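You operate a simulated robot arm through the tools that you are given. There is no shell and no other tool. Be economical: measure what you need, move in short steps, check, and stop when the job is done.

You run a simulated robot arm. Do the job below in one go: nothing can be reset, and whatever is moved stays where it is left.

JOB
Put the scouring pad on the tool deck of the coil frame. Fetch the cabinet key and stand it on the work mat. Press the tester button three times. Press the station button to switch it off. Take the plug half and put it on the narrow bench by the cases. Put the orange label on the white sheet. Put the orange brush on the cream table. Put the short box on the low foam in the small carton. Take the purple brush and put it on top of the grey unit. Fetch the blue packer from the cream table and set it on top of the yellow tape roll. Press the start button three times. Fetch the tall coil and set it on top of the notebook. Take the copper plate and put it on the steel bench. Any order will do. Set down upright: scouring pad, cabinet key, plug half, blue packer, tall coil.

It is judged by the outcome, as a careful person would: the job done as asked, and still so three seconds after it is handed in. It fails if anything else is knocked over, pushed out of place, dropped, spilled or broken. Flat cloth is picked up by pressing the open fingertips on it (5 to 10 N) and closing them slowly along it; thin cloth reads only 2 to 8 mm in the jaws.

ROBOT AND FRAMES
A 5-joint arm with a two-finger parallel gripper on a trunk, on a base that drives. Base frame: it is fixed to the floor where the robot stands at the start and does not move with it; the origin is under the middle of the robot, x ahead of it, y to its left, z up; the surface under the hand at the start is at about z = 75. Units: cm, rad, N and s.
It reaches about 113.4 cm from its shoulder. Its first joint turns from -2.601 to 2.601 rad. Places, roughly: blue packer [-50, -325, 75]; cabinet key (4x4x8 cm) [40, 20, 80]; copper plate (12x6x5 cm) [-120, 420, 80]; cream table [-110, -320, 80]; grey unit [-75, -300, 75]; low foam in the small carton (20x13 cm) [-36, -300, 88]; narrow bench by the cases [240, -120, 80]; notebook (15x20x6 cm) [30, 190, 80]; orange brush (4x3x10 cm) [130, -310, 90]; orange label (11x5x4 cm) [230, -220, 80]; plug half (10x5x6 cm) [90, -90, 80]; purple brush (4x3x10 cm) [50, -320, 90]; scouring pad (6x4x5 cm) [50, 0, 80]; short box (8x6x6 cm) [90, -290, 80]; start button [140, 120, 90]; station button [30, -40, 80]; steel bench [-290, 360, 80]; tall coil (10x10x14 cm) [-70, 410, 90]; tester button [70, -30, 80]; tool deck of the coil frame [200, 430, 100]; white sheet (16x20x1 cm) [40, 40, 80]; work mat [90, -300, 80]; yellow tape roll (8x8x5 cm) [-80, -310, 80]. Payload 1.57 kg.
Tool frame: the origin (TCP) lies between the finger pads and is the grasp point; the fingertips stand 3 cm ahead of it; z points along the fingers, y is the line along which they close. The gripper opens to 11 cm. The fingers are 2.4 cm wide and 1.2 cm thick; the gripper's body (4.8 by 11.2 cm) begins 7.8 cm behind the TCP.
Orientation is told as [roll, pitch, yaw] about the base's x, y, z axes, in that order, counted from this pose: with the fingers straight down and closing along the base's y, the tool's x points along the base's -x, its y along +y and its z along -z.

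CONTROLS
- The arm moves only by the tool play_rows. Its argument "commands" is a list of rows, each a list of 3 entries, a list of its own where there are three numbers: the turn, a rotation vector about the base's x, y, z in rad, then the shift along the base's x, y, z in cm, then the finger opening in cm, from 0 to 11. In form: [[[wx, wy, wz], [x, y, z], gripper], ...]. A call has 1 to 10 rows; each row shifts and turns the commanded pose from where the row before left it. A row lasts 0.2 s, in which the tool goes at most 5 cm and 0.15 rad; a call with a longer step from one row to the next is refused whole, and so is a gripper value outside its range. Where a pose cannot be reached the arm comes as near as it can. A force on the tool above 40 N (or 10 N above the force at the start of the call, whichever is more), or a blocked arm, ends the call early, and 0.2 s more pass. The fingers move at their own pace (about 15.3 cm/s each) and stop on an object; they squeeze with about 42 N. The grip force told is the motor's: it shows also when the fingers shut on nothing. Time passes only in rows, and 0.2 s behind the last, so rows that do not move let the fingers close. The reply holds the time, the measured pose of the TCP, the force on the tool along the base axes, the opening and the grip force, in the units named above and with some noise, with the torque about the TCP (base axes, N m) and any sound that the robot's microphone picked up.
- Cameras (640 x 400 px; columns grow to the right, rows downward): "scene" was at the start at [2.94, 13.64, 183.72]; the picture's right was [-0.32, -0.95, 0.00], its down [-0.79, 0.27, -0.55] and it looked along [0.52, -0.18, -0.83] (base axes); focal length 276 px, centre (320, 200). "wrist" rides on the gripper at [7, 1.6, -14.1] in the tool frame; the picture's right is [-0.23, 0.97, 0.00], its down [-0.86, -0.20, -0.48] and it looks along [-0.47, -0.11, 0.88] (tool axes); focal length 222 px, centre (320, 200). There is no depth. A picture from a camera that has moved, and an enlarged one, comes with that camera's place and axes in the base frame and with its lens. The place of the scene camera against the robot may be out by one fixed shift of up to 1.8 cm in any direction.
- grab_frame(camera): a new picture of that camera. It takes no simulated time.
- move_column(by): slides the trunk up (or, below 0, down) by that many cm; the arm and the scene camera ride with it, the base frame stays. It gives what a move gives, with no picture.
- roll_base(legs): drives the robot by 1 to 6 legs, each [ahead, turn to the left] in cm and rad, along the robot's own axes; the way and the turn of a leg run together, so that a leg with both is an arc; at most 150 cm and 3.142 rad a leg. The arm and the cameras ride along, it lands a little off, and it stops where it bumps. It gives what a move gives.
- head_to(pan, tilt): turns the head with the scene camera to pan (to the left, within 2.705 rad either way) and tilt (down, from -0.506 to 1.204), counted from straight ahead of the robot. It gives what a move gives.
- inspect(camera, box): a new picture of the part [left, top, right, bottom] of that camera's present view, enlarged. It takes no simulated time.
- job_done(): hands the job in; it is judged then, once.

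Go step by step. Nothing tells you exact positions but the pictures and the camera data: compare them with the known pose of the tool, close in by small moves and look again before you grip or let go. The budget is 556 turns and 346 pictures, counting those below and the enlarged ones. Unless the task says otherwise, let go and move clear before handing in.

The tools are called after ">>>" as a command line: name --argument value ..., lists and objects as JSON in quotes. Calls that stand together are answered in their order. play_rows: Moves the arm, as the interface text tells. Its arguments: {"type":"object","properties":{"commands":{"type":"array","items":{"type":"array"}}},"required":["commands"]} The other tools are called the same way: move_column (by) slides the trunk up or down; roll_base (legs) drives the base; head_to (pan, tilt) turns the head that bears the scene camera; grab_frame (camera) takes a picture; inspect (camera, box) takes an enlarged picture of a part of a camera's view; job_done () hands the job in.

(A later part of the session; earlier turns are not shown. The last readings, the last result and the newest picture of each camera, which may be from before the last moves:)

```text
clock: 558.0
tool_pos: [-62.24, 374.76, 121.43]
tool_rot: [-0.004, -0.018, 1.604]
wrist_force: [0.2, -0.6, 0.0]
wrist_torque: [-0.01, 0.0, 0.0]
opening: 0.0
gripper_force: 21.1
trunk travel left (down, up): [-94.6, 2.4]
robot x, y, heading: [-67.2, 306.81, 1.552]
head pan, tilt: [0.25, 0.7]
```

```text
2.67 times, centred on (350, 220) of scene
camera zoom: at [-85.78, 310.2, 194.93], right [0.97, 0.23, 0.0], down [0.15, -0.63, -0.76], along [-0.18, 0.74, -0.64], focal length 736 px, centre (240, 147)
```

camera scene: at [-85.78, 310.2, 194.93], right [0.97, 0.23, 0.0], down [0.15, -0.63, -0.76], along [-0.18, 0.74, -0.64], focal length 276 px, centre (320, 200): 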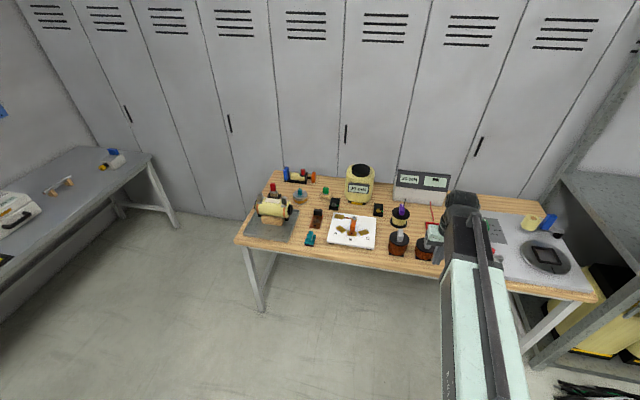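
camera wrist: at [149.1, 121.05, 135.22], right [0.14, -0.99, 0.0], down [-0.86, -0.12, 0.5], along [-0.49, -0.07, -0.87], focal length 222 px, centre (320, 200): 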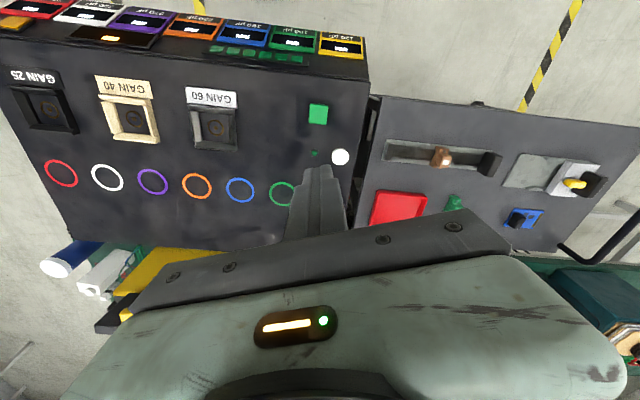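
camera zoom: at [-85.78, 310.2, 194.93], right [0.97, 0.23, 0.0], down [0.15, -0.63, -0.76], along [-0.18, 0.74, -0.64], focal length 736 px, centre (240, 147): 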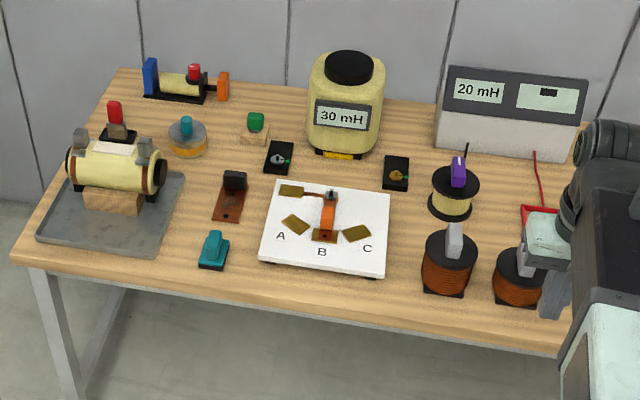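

The tall coil is the left orange one near (-68,415); the copper plate with its black knob is near (-116,425). I drive forward 36 cm.

>>> roll_base --legs '[[36, 0]]'

>>> grab_frame --camera "wrist"

>>> inspect --camera "scene" --box '[280, 160, 520, 340]'

```text
clock: 560.3
tool_pos: [-62.15, 411.28, 121.24]
tool_rot: [-0.005, -0.019, 1.607]
wrist_force: [0.4, 0.6, -0.2]
wrist_torque: [0.01, 0.0, 0.01]
opening: 0.0
gripper_force: 20.7
trunk travel left (down, up): [-94.6, 2.4]
robot x, y, heading: [-66.81, 342.93, 1.559]
head pan, tilt: [0.25, 0.7]
```

```text
153 pictures are left
camera wrist: at [-63.55, 403.9, 135.19], right [-0.98, 0.19, 0.0], down [0.16, 0.85, 0.5], along [0.09, 0.49, -0.87], focal length 222 px, centre (320, 200)
```

wrist: 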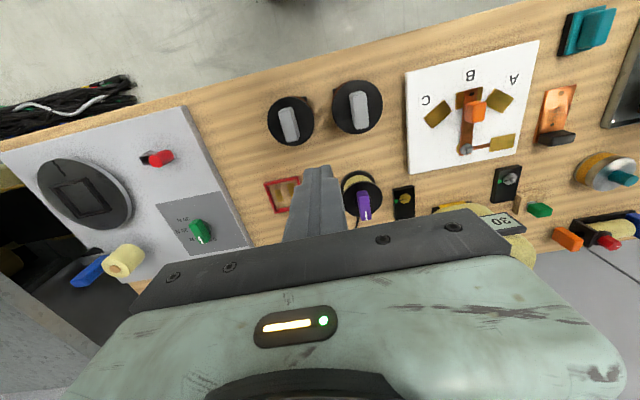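

```text
2.22 times, centred on (400, 250) of scene
camera zoom: at [-85.22, 346.54, 194.93], right [0.97, 0.24, 0.0], down [0.15, -0.63, -0.76], along [-0.18, 0.74, -0.64], focal length 613 px, centre (142, 89)
```

zoom: 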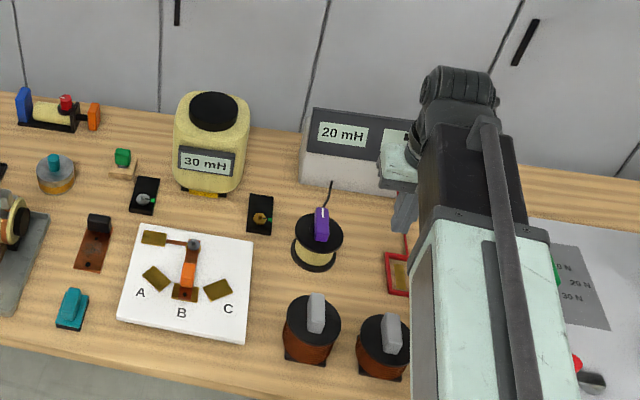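

>>> inspect --camera "wrist" --box '[250, 60, 410, 170]'

```text
3.64 times, centred on (330, 115) of wrist
camera zoom: at [-63.55, 403.9, 135.19], right [-0.98, 0.19, 0.0], down [0.16, 0.85, 0.5], along [0.09, 0.49, -0.87], focal length 808 px, centre (284, 509)
```

zoom: 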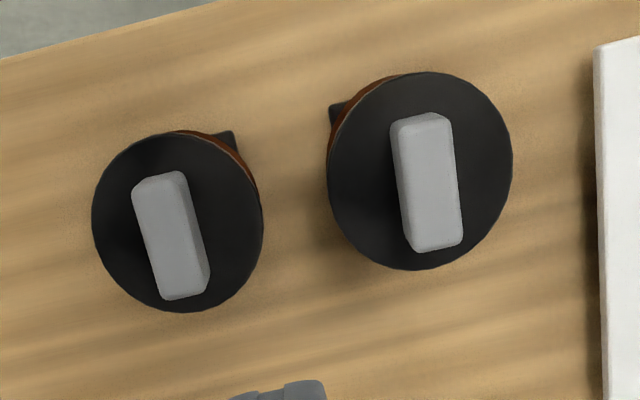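

The tall coil's grey core is at (-69.5,411.2), long along y. I align to close along x and lower.

>>> play_rows --commands '[[[0, 0, -0.036], [-3.7, 0, 0], 5], [[0, 0, 0], [-3.6, 0, 0], 5]]'

>>> move_column --by -18

>>> grab_frame --camera "wrist"

```text
clock: 560.9
tool_pos: [-69.41, 411.1, 121.31]
tool_rot: [-0.006, -0.021, 1.572]
wrist_force: [-0.6, 0.0, 0.1]
wrist_torque: [0.01, 0.03, -0.01]
opening: 5.02
gripper_force: 0.1
trunk travel left (down, up): [-94.6, 2.4]
robot x, y, heading: [-66.37, 342.72, 1.56]
head pan, tilt: [0.25, 0.7]
```

```text
clock: 562.9
tool_pos: [-69.34, 411.08, 103.15]
tool_rot: [-0.005, -0.021, 1.574]
wrist_force: [-0.1, 0.2, 0.3]
wrist_torque: [0.01, -0.01, -0.02]
opening: 5.01
gripper_force: 0.1
trunk travel left (down, up): [-76.6, 20.4]
robot x, y, heading: [-66.72, 342.6, 1.565]
head pan, tilt: [0.25, 0.7]
```

```text
150 pictures are left
camera wrist: at [-71.06, 403.87, 117.23], right [-0.97, 0.22, 0.0], down [0.19, 0.85, 0.5], along [0.11, 0.48, -0.87], focal length 222 px, centre (320, 200)
```

wrist: 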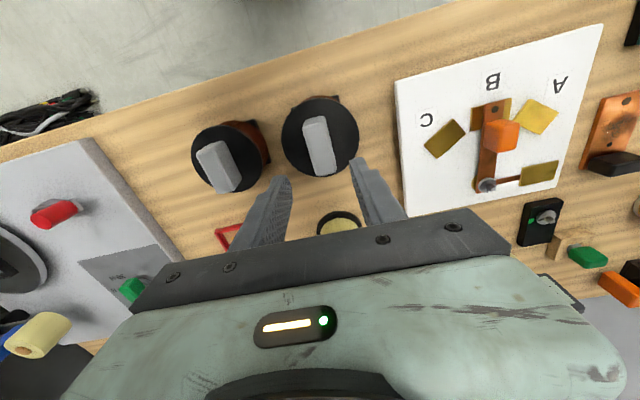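

>>> move_column --by -8

>>> grab_frame --camera "wrist"

```text
clock: 564.0
tool_pos: [-69.31, 411.21, 95.12]
tool_rot: [-0.005, -0.019, 1.574]
wrist_force: [-0.2, -0.8, -0.1]
wrist_torque: [-0.01, 0.01, 0.0]
opening: 5.01
gripper_force: 0.1
trunk travel left (down, up): [-68.6, 28.4]
robot x, y, heading: [-67.06, 342.76, 1.56]
head pan, tilt: [0.25, 0.7]
```

```text
149 pictures are left
camera wrist: at [-71.06, 403.86, 109.23], right [-0.97, 0.22, 0.0], down [0.19, 0.85, 0.5], along [0.11, 0.48, -0.87], focal length 222 px, centre (320, 200)
```

wrist: 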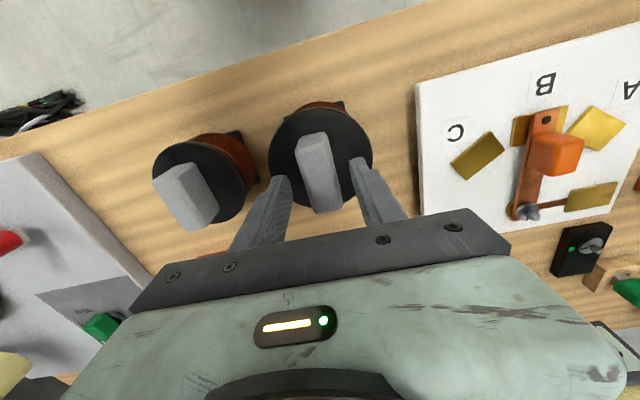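

>>> move_column --by -2.5

>>> inspect --camera "wrist" --box '[220, 90, 420, 240]'

```text
clock: 564.8
tool_pos: [-69.34, 411.23, 92.84]
tool_rot: [-0.004, -0.021, 1.575]
wrist_force: [-0.1, 6.2, 16.8]
wrist_torque: [-0.04, 0.51, -0.19]
opening: 5.04
gripper_force: 0.4
trunk travel left (down, up): [-66.1, 30.9]
robot x, y, heading: [-67.02, 343.17, 1.563]
head pan, tilt: [0.25, 0.7]
```

```text
2.67 times, centred on (320, 165) of wrist
camera zoom: at [-71.06, 403.84, 106.78], right [-0.97, 0.22, 0.0], down [0.19, 0.85, 0.5], along [0.11, 0.48, -0.87], focal length 592 px, centre (320, 293)
```

zoom: 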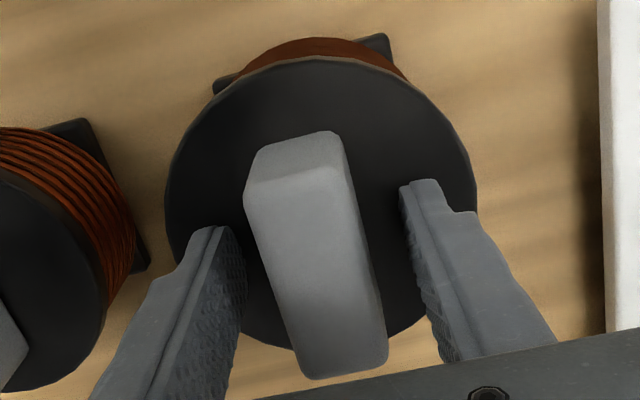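

Fingertips touched the flange; I raise 0.4 cm and close on the core.

>>> move_column --by 0.4

>>> play_rows --commands '[[[0, 0, 0], [-0.1, 0, 0], 4], [[0, 0, 0], [0, 0, 0], 3], [[0, 0, 0], [0, 0, 0], 2], [[0, 0, 0], [0, 0, 0], 1], [[0, 0, 0], [0, 0, 0], 1]]'

>>> move_column --by 3

>>> grab_frame --camera "wrist"

```text
clock: 565.3
tool_pos: [-69.34, 411.15, 93.18]
tool_rot: [-0.005, -0.02, 1.575]
wrist_force: [0.5, 0.3, 0.2]
wrist_torque: [-0.02, 0.0, 0.03]
opening: 5.02
gripper_force: 0.0
trunk travel left (down, up): [-66.5, 30.5]
robot x, y, heading: [-66.54, 343.14, 1.554]
head pan, tilt: [0.25, 0.7]
```

```text
clock: 566.5
tool_pos: [-69.48, 411.07, 93.17]
tool_rot: [-0.005, -0.019, 1.574]
wrist_force: [-3.4, -0.9, 1.9]
wrist_torque: [0.03, 0.46, 0.05]
opening: 2.57
gripper_force: 37.0
trunk travel left (down, up): [-66.5, 30.5]
robot x, y, heading: [-66.87, 343.09, 1.563]
head pan, tilt: [0.25, 0.7]
```

```text
clock: 567.2
tool_pos: [-69.47, 411.18, 96.15]
tool_rot: [-0.006, -0.019, 1.575]
wrist_force: [0.3, 0.7, -3.7]
wrist_torque: [0.01, -0.02, 0.04]
opening: 2.55
gripper_force: 36.5
trunk travel left (down, up): [-69.5, 27.5]
robot x, y, heading: [-66.77, 342.86, 1.558]
head pan, tilt: [0.25, 0.7]
```

```text
147 pictures are left
camera wrist: at [-71.19, 403.84, 110.1], right [-0.97, 0.22, 0.0], down [0.19, 0.85, 0.5], along [0.11, 0.48, -0.87], focal length 222 px, centre (320, 200)
```

wrist: 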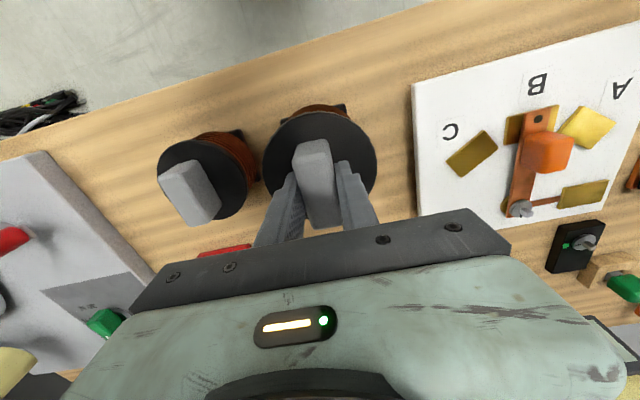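

The coil is lifted (light, stable). I raise it and drive to the north end of the main bench where the notebook is.

>>> move_column --by 27

>>> roll_base --legs '[[-40, 0], [0, -1.56], [95, 0], [0, -1.57]]'

>>> head_to --pan 0.2 --tilt 0.75

>>> grab_frame --camera "scene"

>>> grab_frame --camera "wrist"

```text
clock: 570.0
tool_pos: [-69.46, 411.07, 123.19]
tool_rot: [-0.006, -0.02, 1.575]
wrist_force: [0.1, 0.5, -5.2]
wrist_torque: [-0.01, 0.01, 0.05]
opening: 2.56
gripper_force: 36.7
trunk travel left (down, up): [-96.5, 0.5]
robot x, y, heading: [-66.93, 342.84, 1.561]
head pan, tilt: [0.25, 0.7]
```

```text
clock: 584.5
tool_pos: [34.88, 239.77, 123.27]
tool_rot: [-0.005, -0.019, -1.485]
wrist_force: [0.5, -0.4, -4.6]
wrist_torque: [-0.01, 0.0, -0.01]
opening: 2.56
gripper_force: 37.1
trunk travel left (down, up): [-96.5, 0.5]
robot x, y, heading: [29.94, 308.38, -1.486]
head pan, tilt: [0.25, 0.7]
```

```text
clock: 585.1
tool_pos: [35.14, 239.94, 123.01]
tool_rot: [-0.006, -0.019, -1.484]
wrist_force: [-0.4, 0.4, -4.6]
wrist_torque: [-0.01, 0.01, 0.04]
opening: 2.61
gripper_force: 36.7
trunk travel left (down, up): [-96.5, 0.5]
robot x, y, heading: [29.85, 307.87, -1.489]
head pan, tilt: [0.201, 0.75]
```

```text
146 pictures are left
camera scene: at [49.67, 305.32, 196.41], right [-0.96, -0.28, 0.0], down [-0.19, 0.65, -0.73], along [0.2, -0.7, -0.68], focal length 276 px, centre (320, 200)
```

scene: 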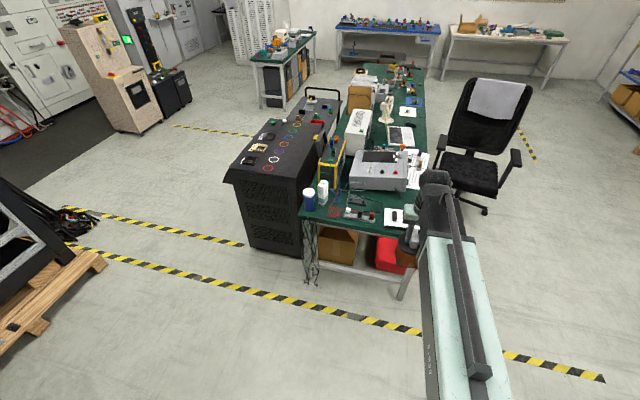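

```text
145 pictures are left
camera wrist: at [36.16, 247.21, 137.11], right [0.99, -0.14, 0.0], down [-0.12, -0.86, 0.5], along [-0.07, -0.49, -0.87], focal length 222 px, centre (320, 200)
```

wrist: 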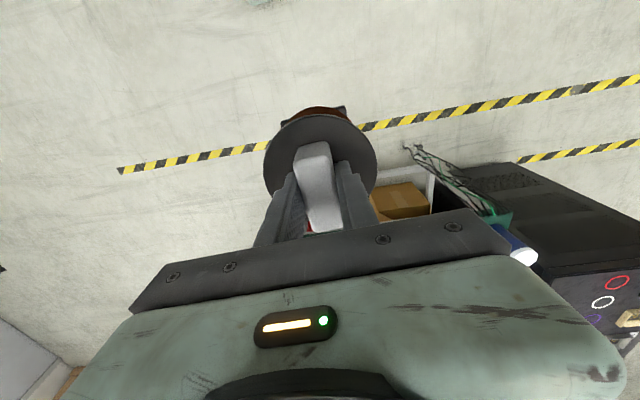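

>>> inspect --camera "scene" --box '[290, 120, 450, 260]'

```text
2.86 times, centred on (370, 190) of scene
camera zoom: at [49.67, 305.32, 196.41], right [-0.96, -0.28, 0.0], down [-0.19, 0.65, -0.73], along [0.2, -0.7, -0.68], focal length 789 px, centre (177, 229)
```

zoom: 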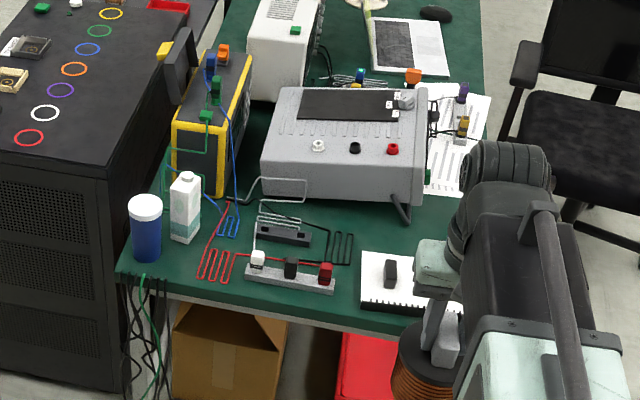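

>>> roll_base --legs '[[38, 0]]'

>>> grab_frame --camera "wrist"

>>> grab_frame --camera "scene"

```text
clock: 587.5
tool_pos: [39.61, 202.29, 123.13]
tool_rot: [-0.005, -0.019, -1.47]
wrist_force: [-0.3, -0.5, -3.4]
wrist_torque: [-0.01, 0.04, 0.02]
opening: 2.56
gripper_force: 37.4
trunk travel left (down, up): [-96.5, 0.5]
robot x, y, heading: [33.42, 270.19, -1.471]
head pan, tilt: [0.201, 0.75]
```

```text
143 pictures are left
camera wrist: at [40.41, 209.6, 137.07], right [0.99, -0.13, 0.0], down [-0.11, -0.86, 0.5], along [-0.06, -0.49, -0.87], focal length 222 px, centre (320, 200)
```

wrist: 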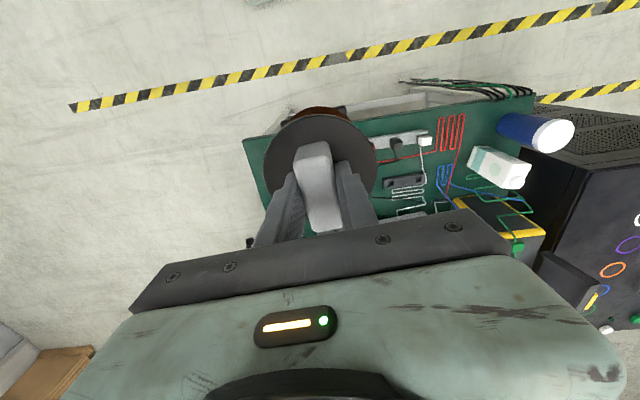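

```text
142 pictures are left
camera scene: at [52.95, 267.98, 196.4], right [-0.95, -0.3, 0.0], down [-0.2, 0.65, -0.73], along [0.22, -0.7, -0.68], focal length 276 px, centre (320, 200)
```

scene: 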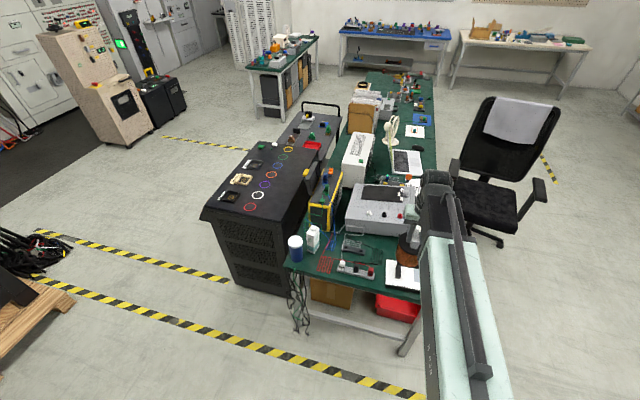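

>>> head_to --pan 0.2 --tilt 1.0

>>> inspect --camera "scene" --box '[330, 100, 470, 240]'

```text
clock: 588.3
tool_pos: [39.45, 202.35, 123.19]
tool_rot: [-0.004, -0.019, -1.47]
wrist_force: [0.4, 0.5, -4.0]
wrist_torque: [0.01, 0.01, 0.01]
opening: 2.58
gripper_force: 36.7
trunk travel left (down, up): [-96.5, 0.5]
robot x, y, heading: [33.26, 270.35, -1.469]
head pan, tilt: [0.201, 1.0]
```

```text
2.86 times, centred on (400, 170) of scene
camera zoom: at [52.55, 269.32, 194.5], right [-0.95, -0.3, 0.0], down [-0.25, 0.8, -0.54], along [0.16, -0.52, -0.84], focal length 789 px, centre (91, 286)
```

zoom: 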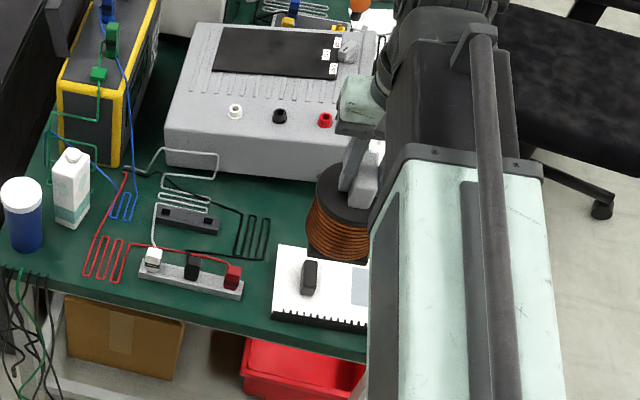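

The notebook spans about x 23–43, y 177–193, with a black eraser-like grip on it at (38.5,184). I shift the arm aside to see its free half with the wrist camera.

>>> play_rows --commands '[[[0, 0, 0], [4.8, 0, 0], 1], [[0, 0, 0], [4.8, 0, 0], 1], [[0, 0, 0], [4.8, 0, 0], 1], [[0, 0, 0], [4.8, 0, 0], 1], [[0, 0, 0], [4.8, 0, 0], 1]]'

>>> grab_frame --camera "wrist"

>>> inspect --camera "scene" --box '[330, 100, 470, 240]'

```text
clock: 589.5
tool_pos: [63.83, 202.31, 123.0]
tool_rot: [-0.005, -0.019, -1.471]
wrist_force: [0.2, 0.1, -3.7]
wrist_torque: [0.04, 0.03, 0.02]
opening: 2.57
gripper_force: 36.7
trunk travel left (down, up): [-96.5, 0.5]
robot x, y, heading: [33.52, 270.38, -1.466]
head pan, tilt: [0.201, 1.0]
```

```text
140 pictures are left
camera wrist: at [64.71, 209.63, 137.08], right [0.99, -0.13, 0.0], down [-0.11, -0.86, 0.5], along [-0.07, -0.49, -0.87], focal length 222 px, centre (320, 200)
```

wrist: 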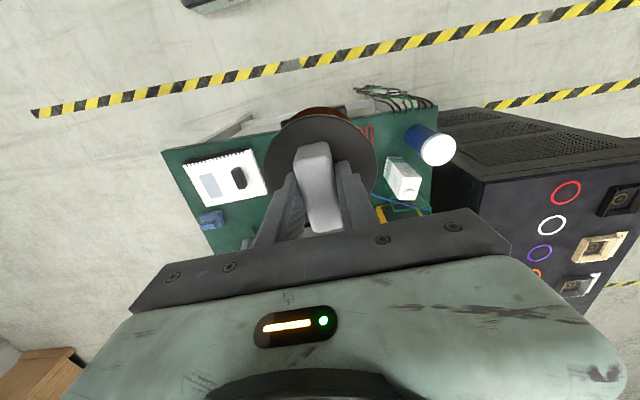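

```text
2.86 times, centred on (400, 170) of scene
camera zoom: at [52.65, 269.33, 194.48], right [-0.95, -0.3, 0.0], down [-0.25, 0.8, -0.54], along [0.16, -0.52, -0.84], focal length 789 px, centre (91, 286)
```

zoom: 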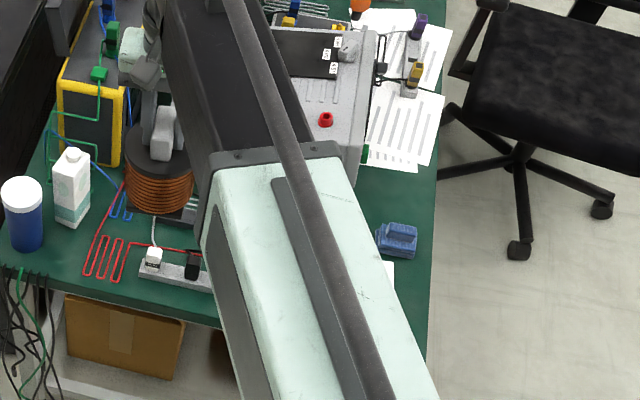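

>>> inspect --camera "wrist" --box '[150, 120, 310, 260]'

```text
2.86 times, centred on (230, 190) of wrist
camera zoom: at [64.71, 209.63, 137.08], right [0.99, -0.13, 0.0], down [-0.11, -0.86, 0.5], along [-0.07, -0.49, -0.87], focal length 635 px, centre (577, 229)
```

zoom: 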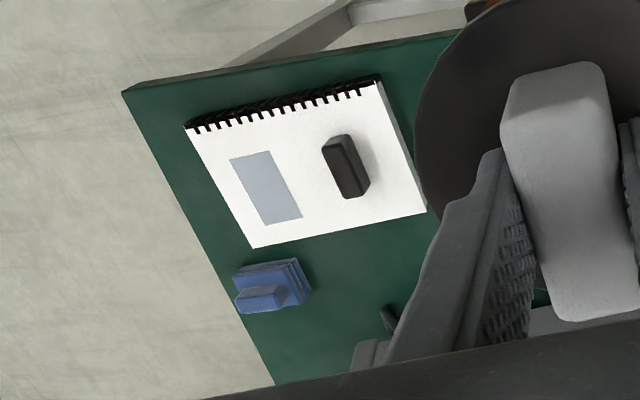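

The free part of the notebook is centred about (29.8,186). I move the coil over it.

>>> play_rows --commands '[[[0, 0, 0], [-4.25, -2.02, 0], 1], [[0, 0, 0], [-4.25, -2.02, 0], 1], [[0, 0, 0], [-4.25, -2.02, 0], 1], [[0, 0, 0], [-4.25, -2.02, 0], 1], [[0, 0, 0], [-4.25, -2.02, 0], 1], [[0, 0, 0], [-4.25, -2.02, 0], 1], [[0, 0, 0], [-4.25, -2.02, 0], 1], [[0, 0, 0], [-4.25, -2.02, 0], 1]]'

>>> move_column --by -20

>>> grab_frame --camera "wrist"

>>> grab_frame --camera "scene"

```text
clock: 591.3
tool_pos: [29.27, 186.02, 123.15]
tool_rot: [-0.006, -0.019, -1.47]
wrist_force: [0.2, 0.0, -3.8]
wrist_torque: [0.02, 0.0, -0.01]
opening: 2.57
gripper_force: 37.7
trunk travel left (down, up): [-96.5, 0.5]
robot x, y, heading: [33.08, 270.29, -1.469]
head pan, tilt: [0.201, 1.0]
```

```text
clock: 593.4
tool_pos: [29.47, 186.02, 103.21]
tool_rot: [-0.005, -0.021, -1.47]
wrist_force: [-0.7, -0.1, -4.4]
wrist_torque: [0.03, 0.0, -0.01]
opening: 2.56
gripper_force: 37.1
trunk travel left (down, up): [-76.5, 20.5]
robot x, y, heading: [33.05, 269.93, -1.468]
head pan, tilt: [0.201, 1.0]
```

```text
137 pictures are left
camera wrist: at [30.33, 193.28, 117.1], right [0.99, -0.13, 0.0], down [-0.11, -0.86, 0.5], along [-0.06, -0.49, -0.87], focal length 222 px, centre (320, 200)
```

wrist: 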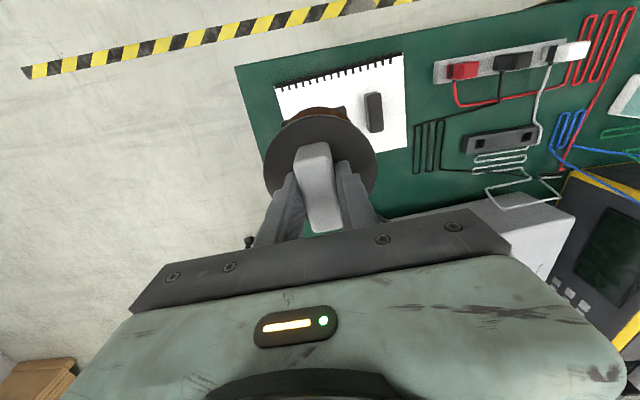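

```text
136 pictures are left
camera scene: at [52.53, 269.34, 174.5], right [-0.95, -0.3, 0.0], down [-0.25, 0.8, -0.54], along [0.16, -0.52, -0.84], focal length 276 px, centre (320, 200)
```

scene: 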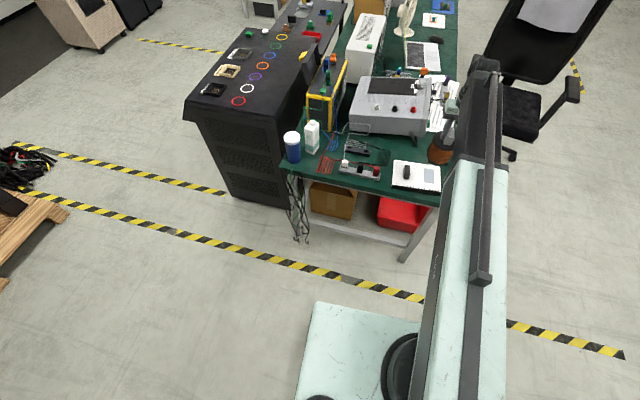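

Position good. I lower toward the notebook.

>>> move_column --by -9.5

>>> grab_frame --camera "wrist"

>>> inspect --camera "scene" --box '[360, 60, 500, 200]'

```text
clock: 594.7
tool_pos: [29.45, 185.92, 93.72]
tool_rot: [-0.006, -0.019, -1.471]
wrist_force: [-0.7, 0.2, -5.0]
wrist_torque: [0.04, 0.0, -0.03]
opening: 2.57
gripper_force: 36.9
trunk travel left (down, up): [-67.0, 30.0]
robot x, y, heading: [33.21, 270.3, -1.47]
head pan, tilt: [0.201, 1.0]
```

```text
135 pictures are left
camera wrist: at [30.32, 193.28, 107.6], right [0.99, -0.13, 0.0], down [-0.11, -0.86, 0.5], along [-0.06, -0.49, -0.87], focal length 222 px, centre (320, 200)
```

wrist: 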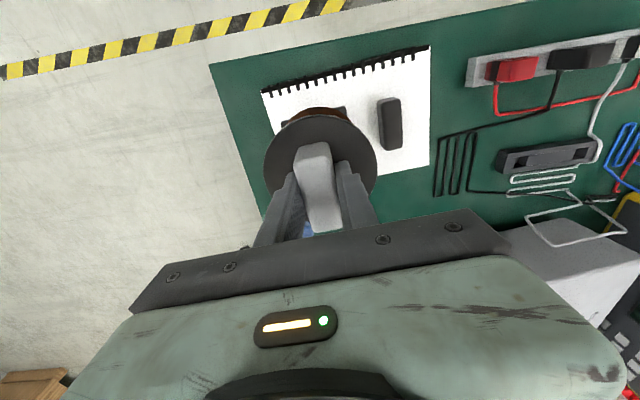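

```text
2.86 times, centred on (430, 130) of scene
camera zoom: at [52.53, 269.35, 164.99], right [-0.95, -0.3, 0.0], down [-0.25, 0.8, -0.54], along [0.16, -0.52, -0.84], focal length 789 px, centre (6, 400)
```

zoom: 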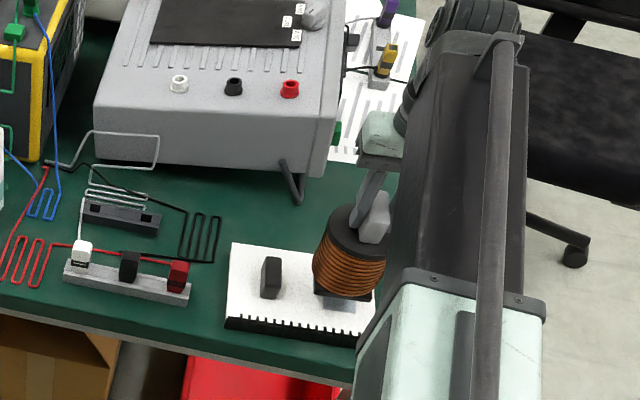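

>>> move_column --by -1.2

>>> move_column --by -0.6

```text
clock: 595.3
tool_pos: [29.42, 186.05, 92.43]
tool_rot: [-0.006, -0.019, -1.47]
wrist_force: [0.5, 0.3, -3.9]
wrist_torque: [-0.02, 0.03, -0.01]
opening: 2.57
gripper_force: 37.1
trunk travel left (down, up): [-65.8, 31.2]
robot x, y, heading: [33.48, 270.14, -1.471]
head pan, tilt: [0.201, 1.0]
```

```text
clock: 595.9
tool_pos: [29.33, 185.97, 91.85]
tool_rot: [-0.005, -0.02, -1.47]
wrist_force: [0.0, 0.3, -4.3]
wrist_torque: [0.0, -0.01, -0.04]
opening: 2.58
gripper_force: 37.2
trunk travel left (down, up): [-65.2, 31.8]
robot x, y, heading: [33.52, 270.06, -1.469]
head pan, tilt: [0.201, 1.0]
```

>>> move_column --by -0.6

```text
clock: 596.4
tool_pos: [29.43, 185.95, 91.25]
tool_rot: [-0.006, -0.019, -1.471]
wrist_force: [-0.4, 0.2, -3.8]
wrist_torque: [0.03, -0.01, -0.03]
opening: 2.61
gripper_force: 36.8
trunk travel left (down, up): [-64.6, 32.4]
robot x, y, heading: [33.43, 270.39, -1.467]
head pan, tilt: [0.201, 1.0]
```

>>> move_column --by -0.6

>>> inspect --camera "scene" --box '[360, 60, 500, 200]'

```text
clock: 597.0
tool_pos: [29.47, 186.02, 90.65]
tool_rot: [-0.005, -0.019, -1.469]
wrist_force: [0.8, 0.1, -3.9]
wrist_torque: [0.01, -0.01, -0.01]
opening: 2.6
gripper_force: 36.8
trunk travel left (down, up): [-64.0, 33.0]
robot x, y, heading: [33.15, 270.47, -1.472]
head pan, tilt: [0.201, 1.0]
```

```text
2.86 times, centred on (430, 130) of scene
camera zoom: at [52.53, 269.35, 161.99], right [-0.95, -0.3, 0.0], down [-0.25, 0.8, -0.54], along [0.16, -0.52, -0.84], focal length 789 px, centre (6, 400)
```

zoom: 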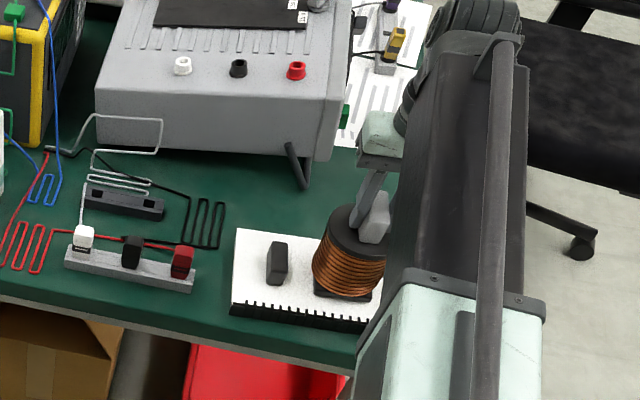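

Very close now; small steps to contact.

>>> move_column --by -0.5

```text
clock: 597.5
tool_pos: [29.45, 185.93, 90.17]
tool_rot: [-0.006, -0.02, -1.469]
wrist_force: [-0.3, -3.2, 5.7]
wrist_torque: [-0.17, -0.28, -0.09]
opening: 2.6
gripper_force: 36.7
trunk travel left (down, up): [-63.5, 33.5]
robot x, y, heading: [33.54, 270.4, -1.467]
head pan, tilt: [0.201, 1.0]
```

Contact. A hair more, then release and rise.

>>> move_column --by -0.15

>>> play_rows --commands '[[[0, 0, 0], [0, 0, 0], 2.8], [[0, 0, 0], [0, 0, 0], 3.2], [[0, 0, 0], [0, 0, 0], 4.2], [[0, 0, 0], [0, 0, 0], 5]]'

>>> move_column --by 20

>>> grab_frame --camera "wrist"

>>> inspect --camera "scene" --box '[360, 80, 500, 220]'

```text
clock: 598.0
tool_pos: [29.25, 186.1, 90.18]
tool_rot: [-0.005, -0.024, -1.471]
wrist_force: [-3.3, -10.8, 26.1]
wrist_torque: [-0.15, -0.6, -0.19]
opening: 2.6
gripper_force: 36.8
trunk travel left (down, up): [-63.3, 33.7]
robot x, y, heading: [33.53, 270.48, -1.46]
head pan, tilt: [0.201, 1.0]
```

```text
clock: 599.0
tool_pos: [29.28, 185.96, 90.02]
tool_rot: [-0.006, -0.02, -1.469]
wrist_force: [0.0, 0.2, 0.4]
wrist_torque: [-0.01, 0.01, 0.0]
opening: 5.01
gripper_force: 0.1
trunk travel left (down, up): [-63.3, 33.7]
robot x, y, heading: [33.5, 270.11, -1.468]
head pan, tilt: [0.201, 1.0]
```

```text
clock: 601.2
tool_pos: [29.41, 186.0, 110.02]
tool_rot: [-0.006, -0.019, -1.47]
wrist_force: [0.2, -0.2, 0.4]
wrist_torque: [0.0, 0.0, 0.0]
opening: 5.01
gripper_force: 0.2
trunk travel left (down, up): [-83.3, 13.7]
robot x, y, heading: [33.47, 270.26, -1.467]
head pan, tilt: [0.201, 1.0]
```

```text
132 pictures are left
camera wrist: at [30.33, 193.3, 123.96], right [0.99, -0.13, 0.0], down [-0.11, -0.86, 0.5], along [-0.06, -0.49, -0.87], focal length 222 px, centre (320, 200)
```

wrist: 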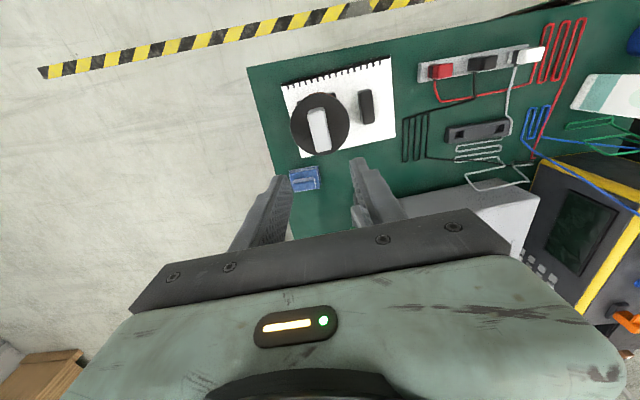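

```text
2.86 times, centred on (430, 150) of scene
camera zoom: at [52.54, 269.38, 181.34], right [-0.95, -0.3, 0.0], down [-0.25, 0.8, -0.54], along [0.16, -0.52, -0.84], focal length 789 px, centre (6, 343)
```

zoom: 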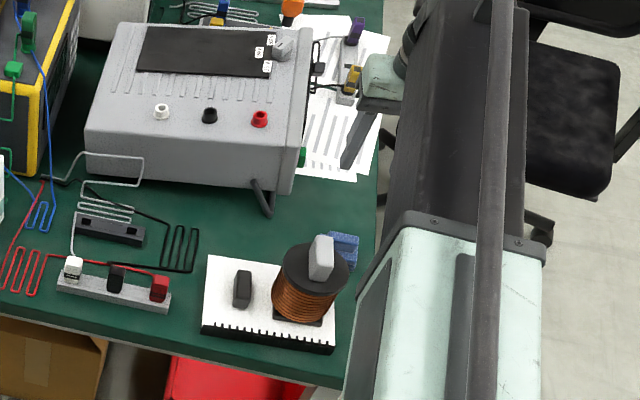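

The coil stands on the notebook. Last item: the copper plate. I drive back to the wooden bench.

>>> move_column --by 12

>>> roll_base --legs '[[-40, 0], [0, -1.67], [145, 0], [0, -1.57]]'

>>> head_to --pan 0.1 --tilt 0.7

>>> grab_frame --camera "scene"

```text
clock: 602.7
tool_pos: [29.44, 186.0, 121.94]
tool_rot: [-0.005, -0.019, -1.472]
wrist_force: [-0.3, -0.2, 0.0]
wrist_torque: [0.02, -0.02, -0.03]
opening: 5.0
gripper_force: 0.1
trunk travel left (down, up): [-95.3, 1.7]
robot x, y, heading: [33.18, 270.24, -1.468]
head pan, tilt: [0.201, 1.0]
```

```text
clock: 619.9
tool_pos: [-108.94, 392.51, 121.92]
tool_rot: [-0.006, -0.02, 1.599]
wrist_force: [-0.9, -0.1, 0.4]
wrist_torque: [-0.02, -0.03, -0.03]
opening: 5.04
gripper_force: 0.1
trunk travel left (down, up): [-95.3, 1.7]
robot x, y, heading: [-122.41, 308.64, 1.612]
head pan, tilt: [0.201, 1.0]
```

```text
clock: 620.7
tool_pos: [-108.92, 392.42, 121.99]
tool_rot: [-0.005, -0.019, 1.599]
wrist_force: [-0.7, -0.3, 0.3]
wrist_torque: [-0.03, 0.01, 0.03]
opening: 5.02
gripper_force: 0.1
trunk travel left (down, up): [-95.3, 1.7]
robot x, y, heading: [-122.34, 308.56, 1.613]
head pan, tilt: [0.099, 0.7]
```

```text
130 pictures are left
camera scene: at [-139.61, 311.35, 195.67], right [0.99, 0.14, 0.0], down [0.09, -0.64, -0.76], along [-0.11, 0.76, -0.64], focal length 276 px, centre (320, 200)
```

scene: 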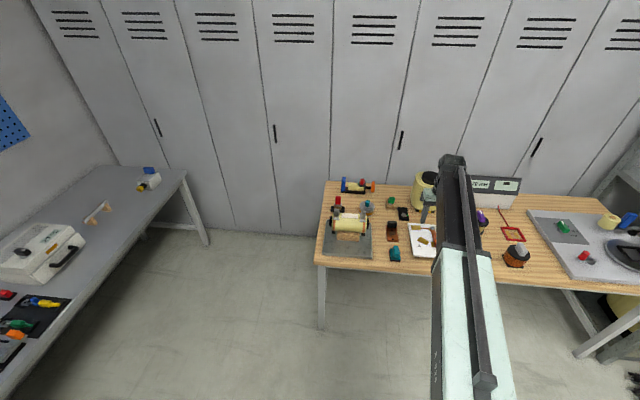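

>>> roll_base --legs '[[33, 0]]'

>>> grab_frame --camera "wrist"

```text
clock: 622.8
tool_pos: [-111.76, 424.23, 121.95]
tool_rot: [-0.006, -0.02, 1.615]
wrist_force: [0.1, 0.7, 0.4]
wrist_torque: [-0.03, -0.03, 0.01]
opening: 5.04
gripper_force: 0.1
trunk travel left (down, up): [-95.3, 1.7]
robot x, y, heading: [-123.79, 340.22, 1.634]
head pan, tilt: [0.099, 0.7]
```

```text
129 pictures are left
camera wrist: at [-113.19, 416.88, 135.92], right [-0.98, 0.18, 0.0], down [0.16, 0.85, 0.5], along [0.09, 0.49, -0.87], focal length 222 px, centre (320, 200)
```

wrist: 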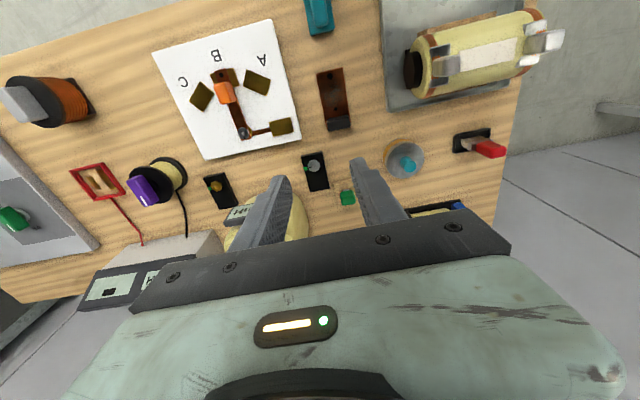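

>>> inspect --camera "wrist" --box '[280, 50, 400, 150]'

```text
4.00 times, centred on (340, 100) of wrist
camera zoom: at [-113.19, 416.88, 135.92], right [-0.98, 0.18, 0.0], down [0.16, 0.85, 0.5], along [0.09, 0.49, -0.87], focal length 888 px, centre (240, 600)
```

zoom: 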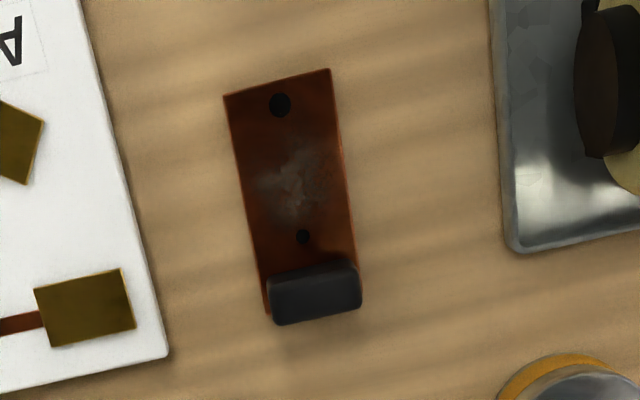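

The plate lies along y, with its black grip at the far end near (-115.7,427.4). I turn the hand to close along y and move above the grip.

>>> play_rows --commands '[[[0, 0, 0.14], [-0.4, 0.3, 0], 6], [[0, 0, 0.14], [-0.4, 0.3, 0], 6], [[0, 0, 0.14], [-0.4, 0.3, 0], 6], [[0, 0, 0.14], [-0.4, 0.3, 0], 6], [[0, 0, 0.14], [-0.4, 0.3, 0], 6], [[0, 0, 0.14], [-0.4, 0.3, 0], 6], [[0, 0, 0.14], [-0.4, 0.3, 0], 6], [[0, 0, 0.14], [-0.4, 0.3, 0], 6], [[0, 0, 0.14], [-0.4, 0.3, 0], 6], [[0, 0, 0.14], [-0.3, 0.3, 0], 6]]'

>>> play_rows --commands '[[[0, 0, 0.125], [0, 0.1, 0], 6]]'

>>> move_column --by -22

>>> grab_frame --camera "wrist"

```text
clock: 625.0
tool_pos: [-115.71, 427.1, 121.98]
tool_rot: [-0.005, -0.02, 3.016]
wrist_force: [-0.7, 0.1, -0.3]
wrist_torque: [0.0, 0.02, -0.02]
opening: 6.0
gripper_force: 0.1
trunk travel left (down, up): [-95.3, 1.7]
robot x, y, heading: [-123.53, 340.15, 1.633]
head pan, tilt: [0.099, 0.7]
```

```text
clock: 625.4
tool_pos: [-115.45, 427.23, 121.97]
tool_rot: [-0.004, -0.02, 3.141]
wrist_force: [1.0, -0.3, 0.3]
wrist_torque: [-0.01, -0.01, -0.01]
opening: 5.99
gripper_force: 0.0
trunk travel left (down, up): [-95.3, 1.7]
robot x, y, heading: [-123.2, 340.09, 1.633]
head pan, tilt: [0.099, 0.7]
```

```text
clock: 627.8
tool_pos: [-115.64, 427.27, 100.06]
tool_rot: [-0.006, -0.02, 3.139]
wrist_force: [1.0, -0.3, 0.0]
wrist_torque: [0.02, -0.01, -0.02]
opening: 6.01
gripper_force: 0.0
trunk travel left (down, up): [-73.3, 23.7]
robot x, y, heading: [-123.88, 340.43, 1.63]
head pan, tilt: [0.099, 0.7]
```

```text
127 pictures are left
camera wrist: at [-108.4, 425.44, 113.98], right [-0.23, -0.97, 0.0], down [-0.85, 0.2, 0.5], along [-0.48, 0.11, -0.87], focal length 222 px, centre (320, 200)
```

wrist: 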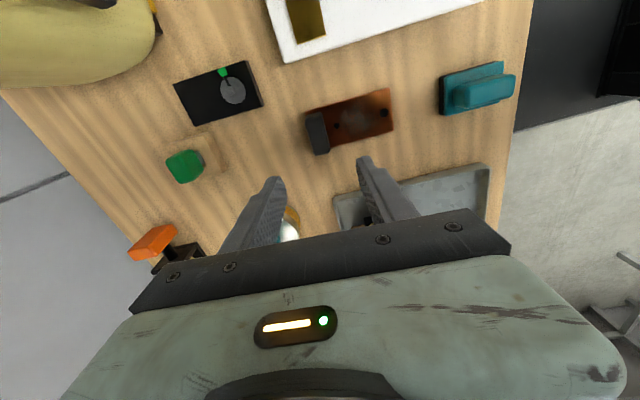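

>>> play_rows --commands '[[[0, 0, 0], [0.4, 0, 0], 5]]'

>>> move_column --by -12

>>> grab_frame --camera "wrist"

```text
clock: 628.1
tool_pos: [-115.16, 427.23, 100.04]
tool_rot: [-0.006, -0.019, 3.14]
wrist_force: [-0.5, 0.0, 0.0]
wrist_torque: [0.01, 0.0, -0.01]
opening: 5.03
gripper_force: 0.0
trunk travel left (down, up): [-73.3, 23.7]
robot x, y, heading: [-123.44, 340.08, 1.632]
head pan, tilt: [0.099, 0.7]
```

```text
clock: 629.6
tool_pos: [-115.18, 427.23, 87.99]
tool_rot: [-0.006, -0.021, 3.139]
wrist_force: [-0.9, -0.4, 0.2]
wrist_torque: [0.02, 0.0, 0.01]
opening: 5.01
gripper_force: 0.0
trunk travel left (down, up): [-61.3, 35.7]
robot x, y, heading: [-123.58, 339.83, 1.63]
head pan, tilt: [0.099, 0.7]
```

```text
126 pictures are left
camera wrist: at [-107.95, 425.45, 101.98], right [-0.23, -0.97, 0.0], down [-0.85, 0.2, 0.5], along [-0.48, 0.11, -0.87], focal length 222 px, centre (320, 200)
```

wrist: 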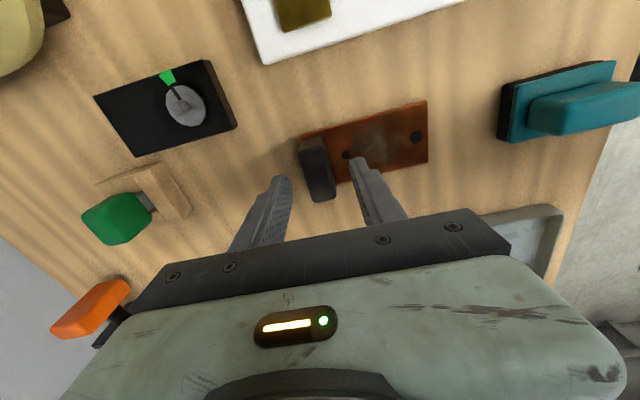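

>>> move_column --by -4

>>> inspect --camera "wrist" --box '[220, 100, 460, 250]'

```text
clock: 630.5
tool_pos: [-115.14, 427.23, 84.0]
tool_rot: [-0.006, -0.019, 3.139]
wrist_force: [0.3, -0.6, 0.3]
wrist_torque: [0.01, -0.01, 0.0]
opening: 5.0
gripper_force: 0.0
trunk travel left (down, up): [-57.3, 39.7]
robot x, y, heading: [-123.72, 339.83, 1.631]
head pan, tilt: [0.099, 0.7]
```

```text
2.67 times, centred on (340, 175) of wrist
camera zoom: at [-107.95, 425.44, 97.97], right [-0.23, -0.97, 0.0], down [-0.85, 0.2, 0.5], along [-0.48, 0.11, -0.87], focal length 592 px, centre (267, 267)
```

zoom: 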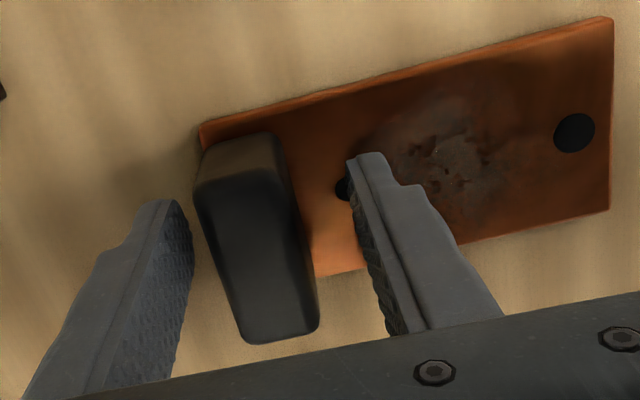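

>>> play_rows --commands '[[[0, 0, 0], [0, 0.4, 0], 4], [[0, 0, 0], [0, 0, 0], 3], [[0, 0, 0], [0, 0, 0], 2], [[0, 0, 0], [0, 0, 0], 1], [[0, 0, 0], [0, 0, 0], 1]]'

>>> move_column --by 4

>>> grab_frame --camera "wrist"

```text
clock: 631.7
tool_pos: [-115.03, 427.67, 83.99]
tool_rot: [-0.005, -0.02, 3.14]
wrist_force: [2.0, -0.2, 3.2]
wrist_torque: [-0.62, 0.11, 0.23]
opening: 2.39
gripper_force: 36.2
trunk travel left (down, up): [-57.3, 39.7]
robot x, y, heading: [-123.76, 340.14, 1.63]
head pan, tilt: [0.099, 0.7]
```

```text
clock: 632.5
tool_pos: [-115.08, 427.75, 87.97]
tool_rot: [-0.005, -0.02, 3.138]
wrist_force: [0.4, 0.0, -1.6]
wrist_torque: [0.07, 0.03, 0.04]
opening: 2.39
gripper_force: 35.5
trunk travel left (down, up): [-61.3, 35.7]
robot x, y, heading: [-123.91, 339.98, 1.637]
head pan, tilt: [0.099, 0.7]
```

```text
124 pictures are left
camera wrist: at [-107.85, 425.94, 101.94], right [-0.23, -0.97, 0.0], down [-0.85, 0.2, 0.5], along [-0.48, 0.11, -0.87], focal length 222 px, centre (320, 200)
```

wrist: 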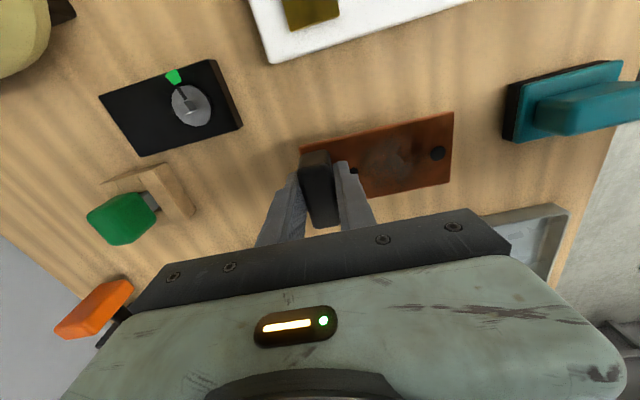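

The plate is held level by its grip. I lift, back away, turn west and look at the steel bench.

>>> move_column --by 33

>>> play_rows --commands '[[[0, 0, 0], [-0.5, -4.8, 0], 1], [[0, 0, 0], [-0.5, -4.8, 0], 1], [[0, 0, 0], [-0.5, -4.8, 0], 1], [[0, 0, 0], [-0.5, -4.8, 0], 1], [[0, 0, 0], [-0.5, -4.0, 0], 1]]'

>>> roll_base --legs '[[-25, 0], [0, 1.51]]'

>>> head_to --pan 0.0 --tilt 0.6

>>> grab_frame --camera "scene"

```text
clock: 635.8
tool_pos: [-115.03, 427.8, 121.0]
tool_rot: [-0.006, -0.018, 3.139]
wrist_force: [1.0, -0.1, -2.9]
wrist_torque: [0.1, 0.02, 0.01]
opening: 2.38
gripper_force: 36.0
trunk travel left (down, up): [-94.3, 2.7]
robot x, y, heading: [-123.61, 340.14, 1.63]
head pan, tilt: [0.099, 0.7]
```

```text
clock: 637.0
tool_pos: [-117.58, 404.58, 121.05]
tool_rot: [-0.004, -0.018, 3.139]
wrist_force: [0.1, -0.9, -3.0]
wrist_torque: [0.07, -0.05, 0.0]
opening: 2.37
gripper_force: 35.4
out of reach, approached as far as the arm can: row 3, 5
trunk travel left (down, up): [-94.3, 2.7]
robot x, y, heading: [-123.51, 339.71, 1.63]
head pan, tilt: [0.099, 0.7]
```

```text
clock: 642.4
tool_pos: [-185.86, 326.51, 121.16]
tool_rot: [-0.004, -0.018, -1.668]
wrist_force: [0.4, -0.3, -3.1]
wrist_torque: [0.01, 0.13, 0.0]
opening: 2.39
gripper_force: 36.0
trunk travel left (down, up): [-94.3, 2.7]
robot x, y, heading: [-122.23, 316.66, 3.099]
head pan, tilt: [0.099, 0.7]
```

```text
clock: 643.1
tool_pos: [-185.98, 326.72, 120.96]
tool_rot: [-0.005, -0.019, -1.667]
wrist_force: [0.5, 1.5, -3.6]
wrist_torque: [-0.02, 0.08, -0.02]
opening: 2.39
gripper_force: 35.8
trunk travel left (down, up): [-94.3, 2.7]
robot x, y, heading: [-122.25, 316.7, 3.1]
head pan, tilt: [0.0, 0.6]
```

```text
123 pictures are left
camera scene: at [-126.49, 299.65, 195.55], right [0.04, 1.0, 0.0], down [0.56, -0.02, -0.82], along [-0.82, 0.03, -0.57], focal length 276 px, centre (320, 200)
```

scene: 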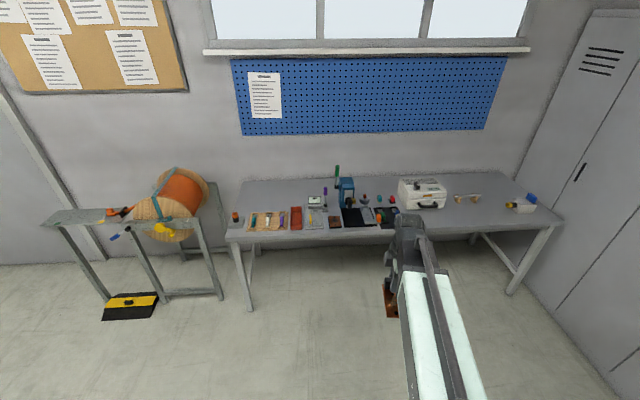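

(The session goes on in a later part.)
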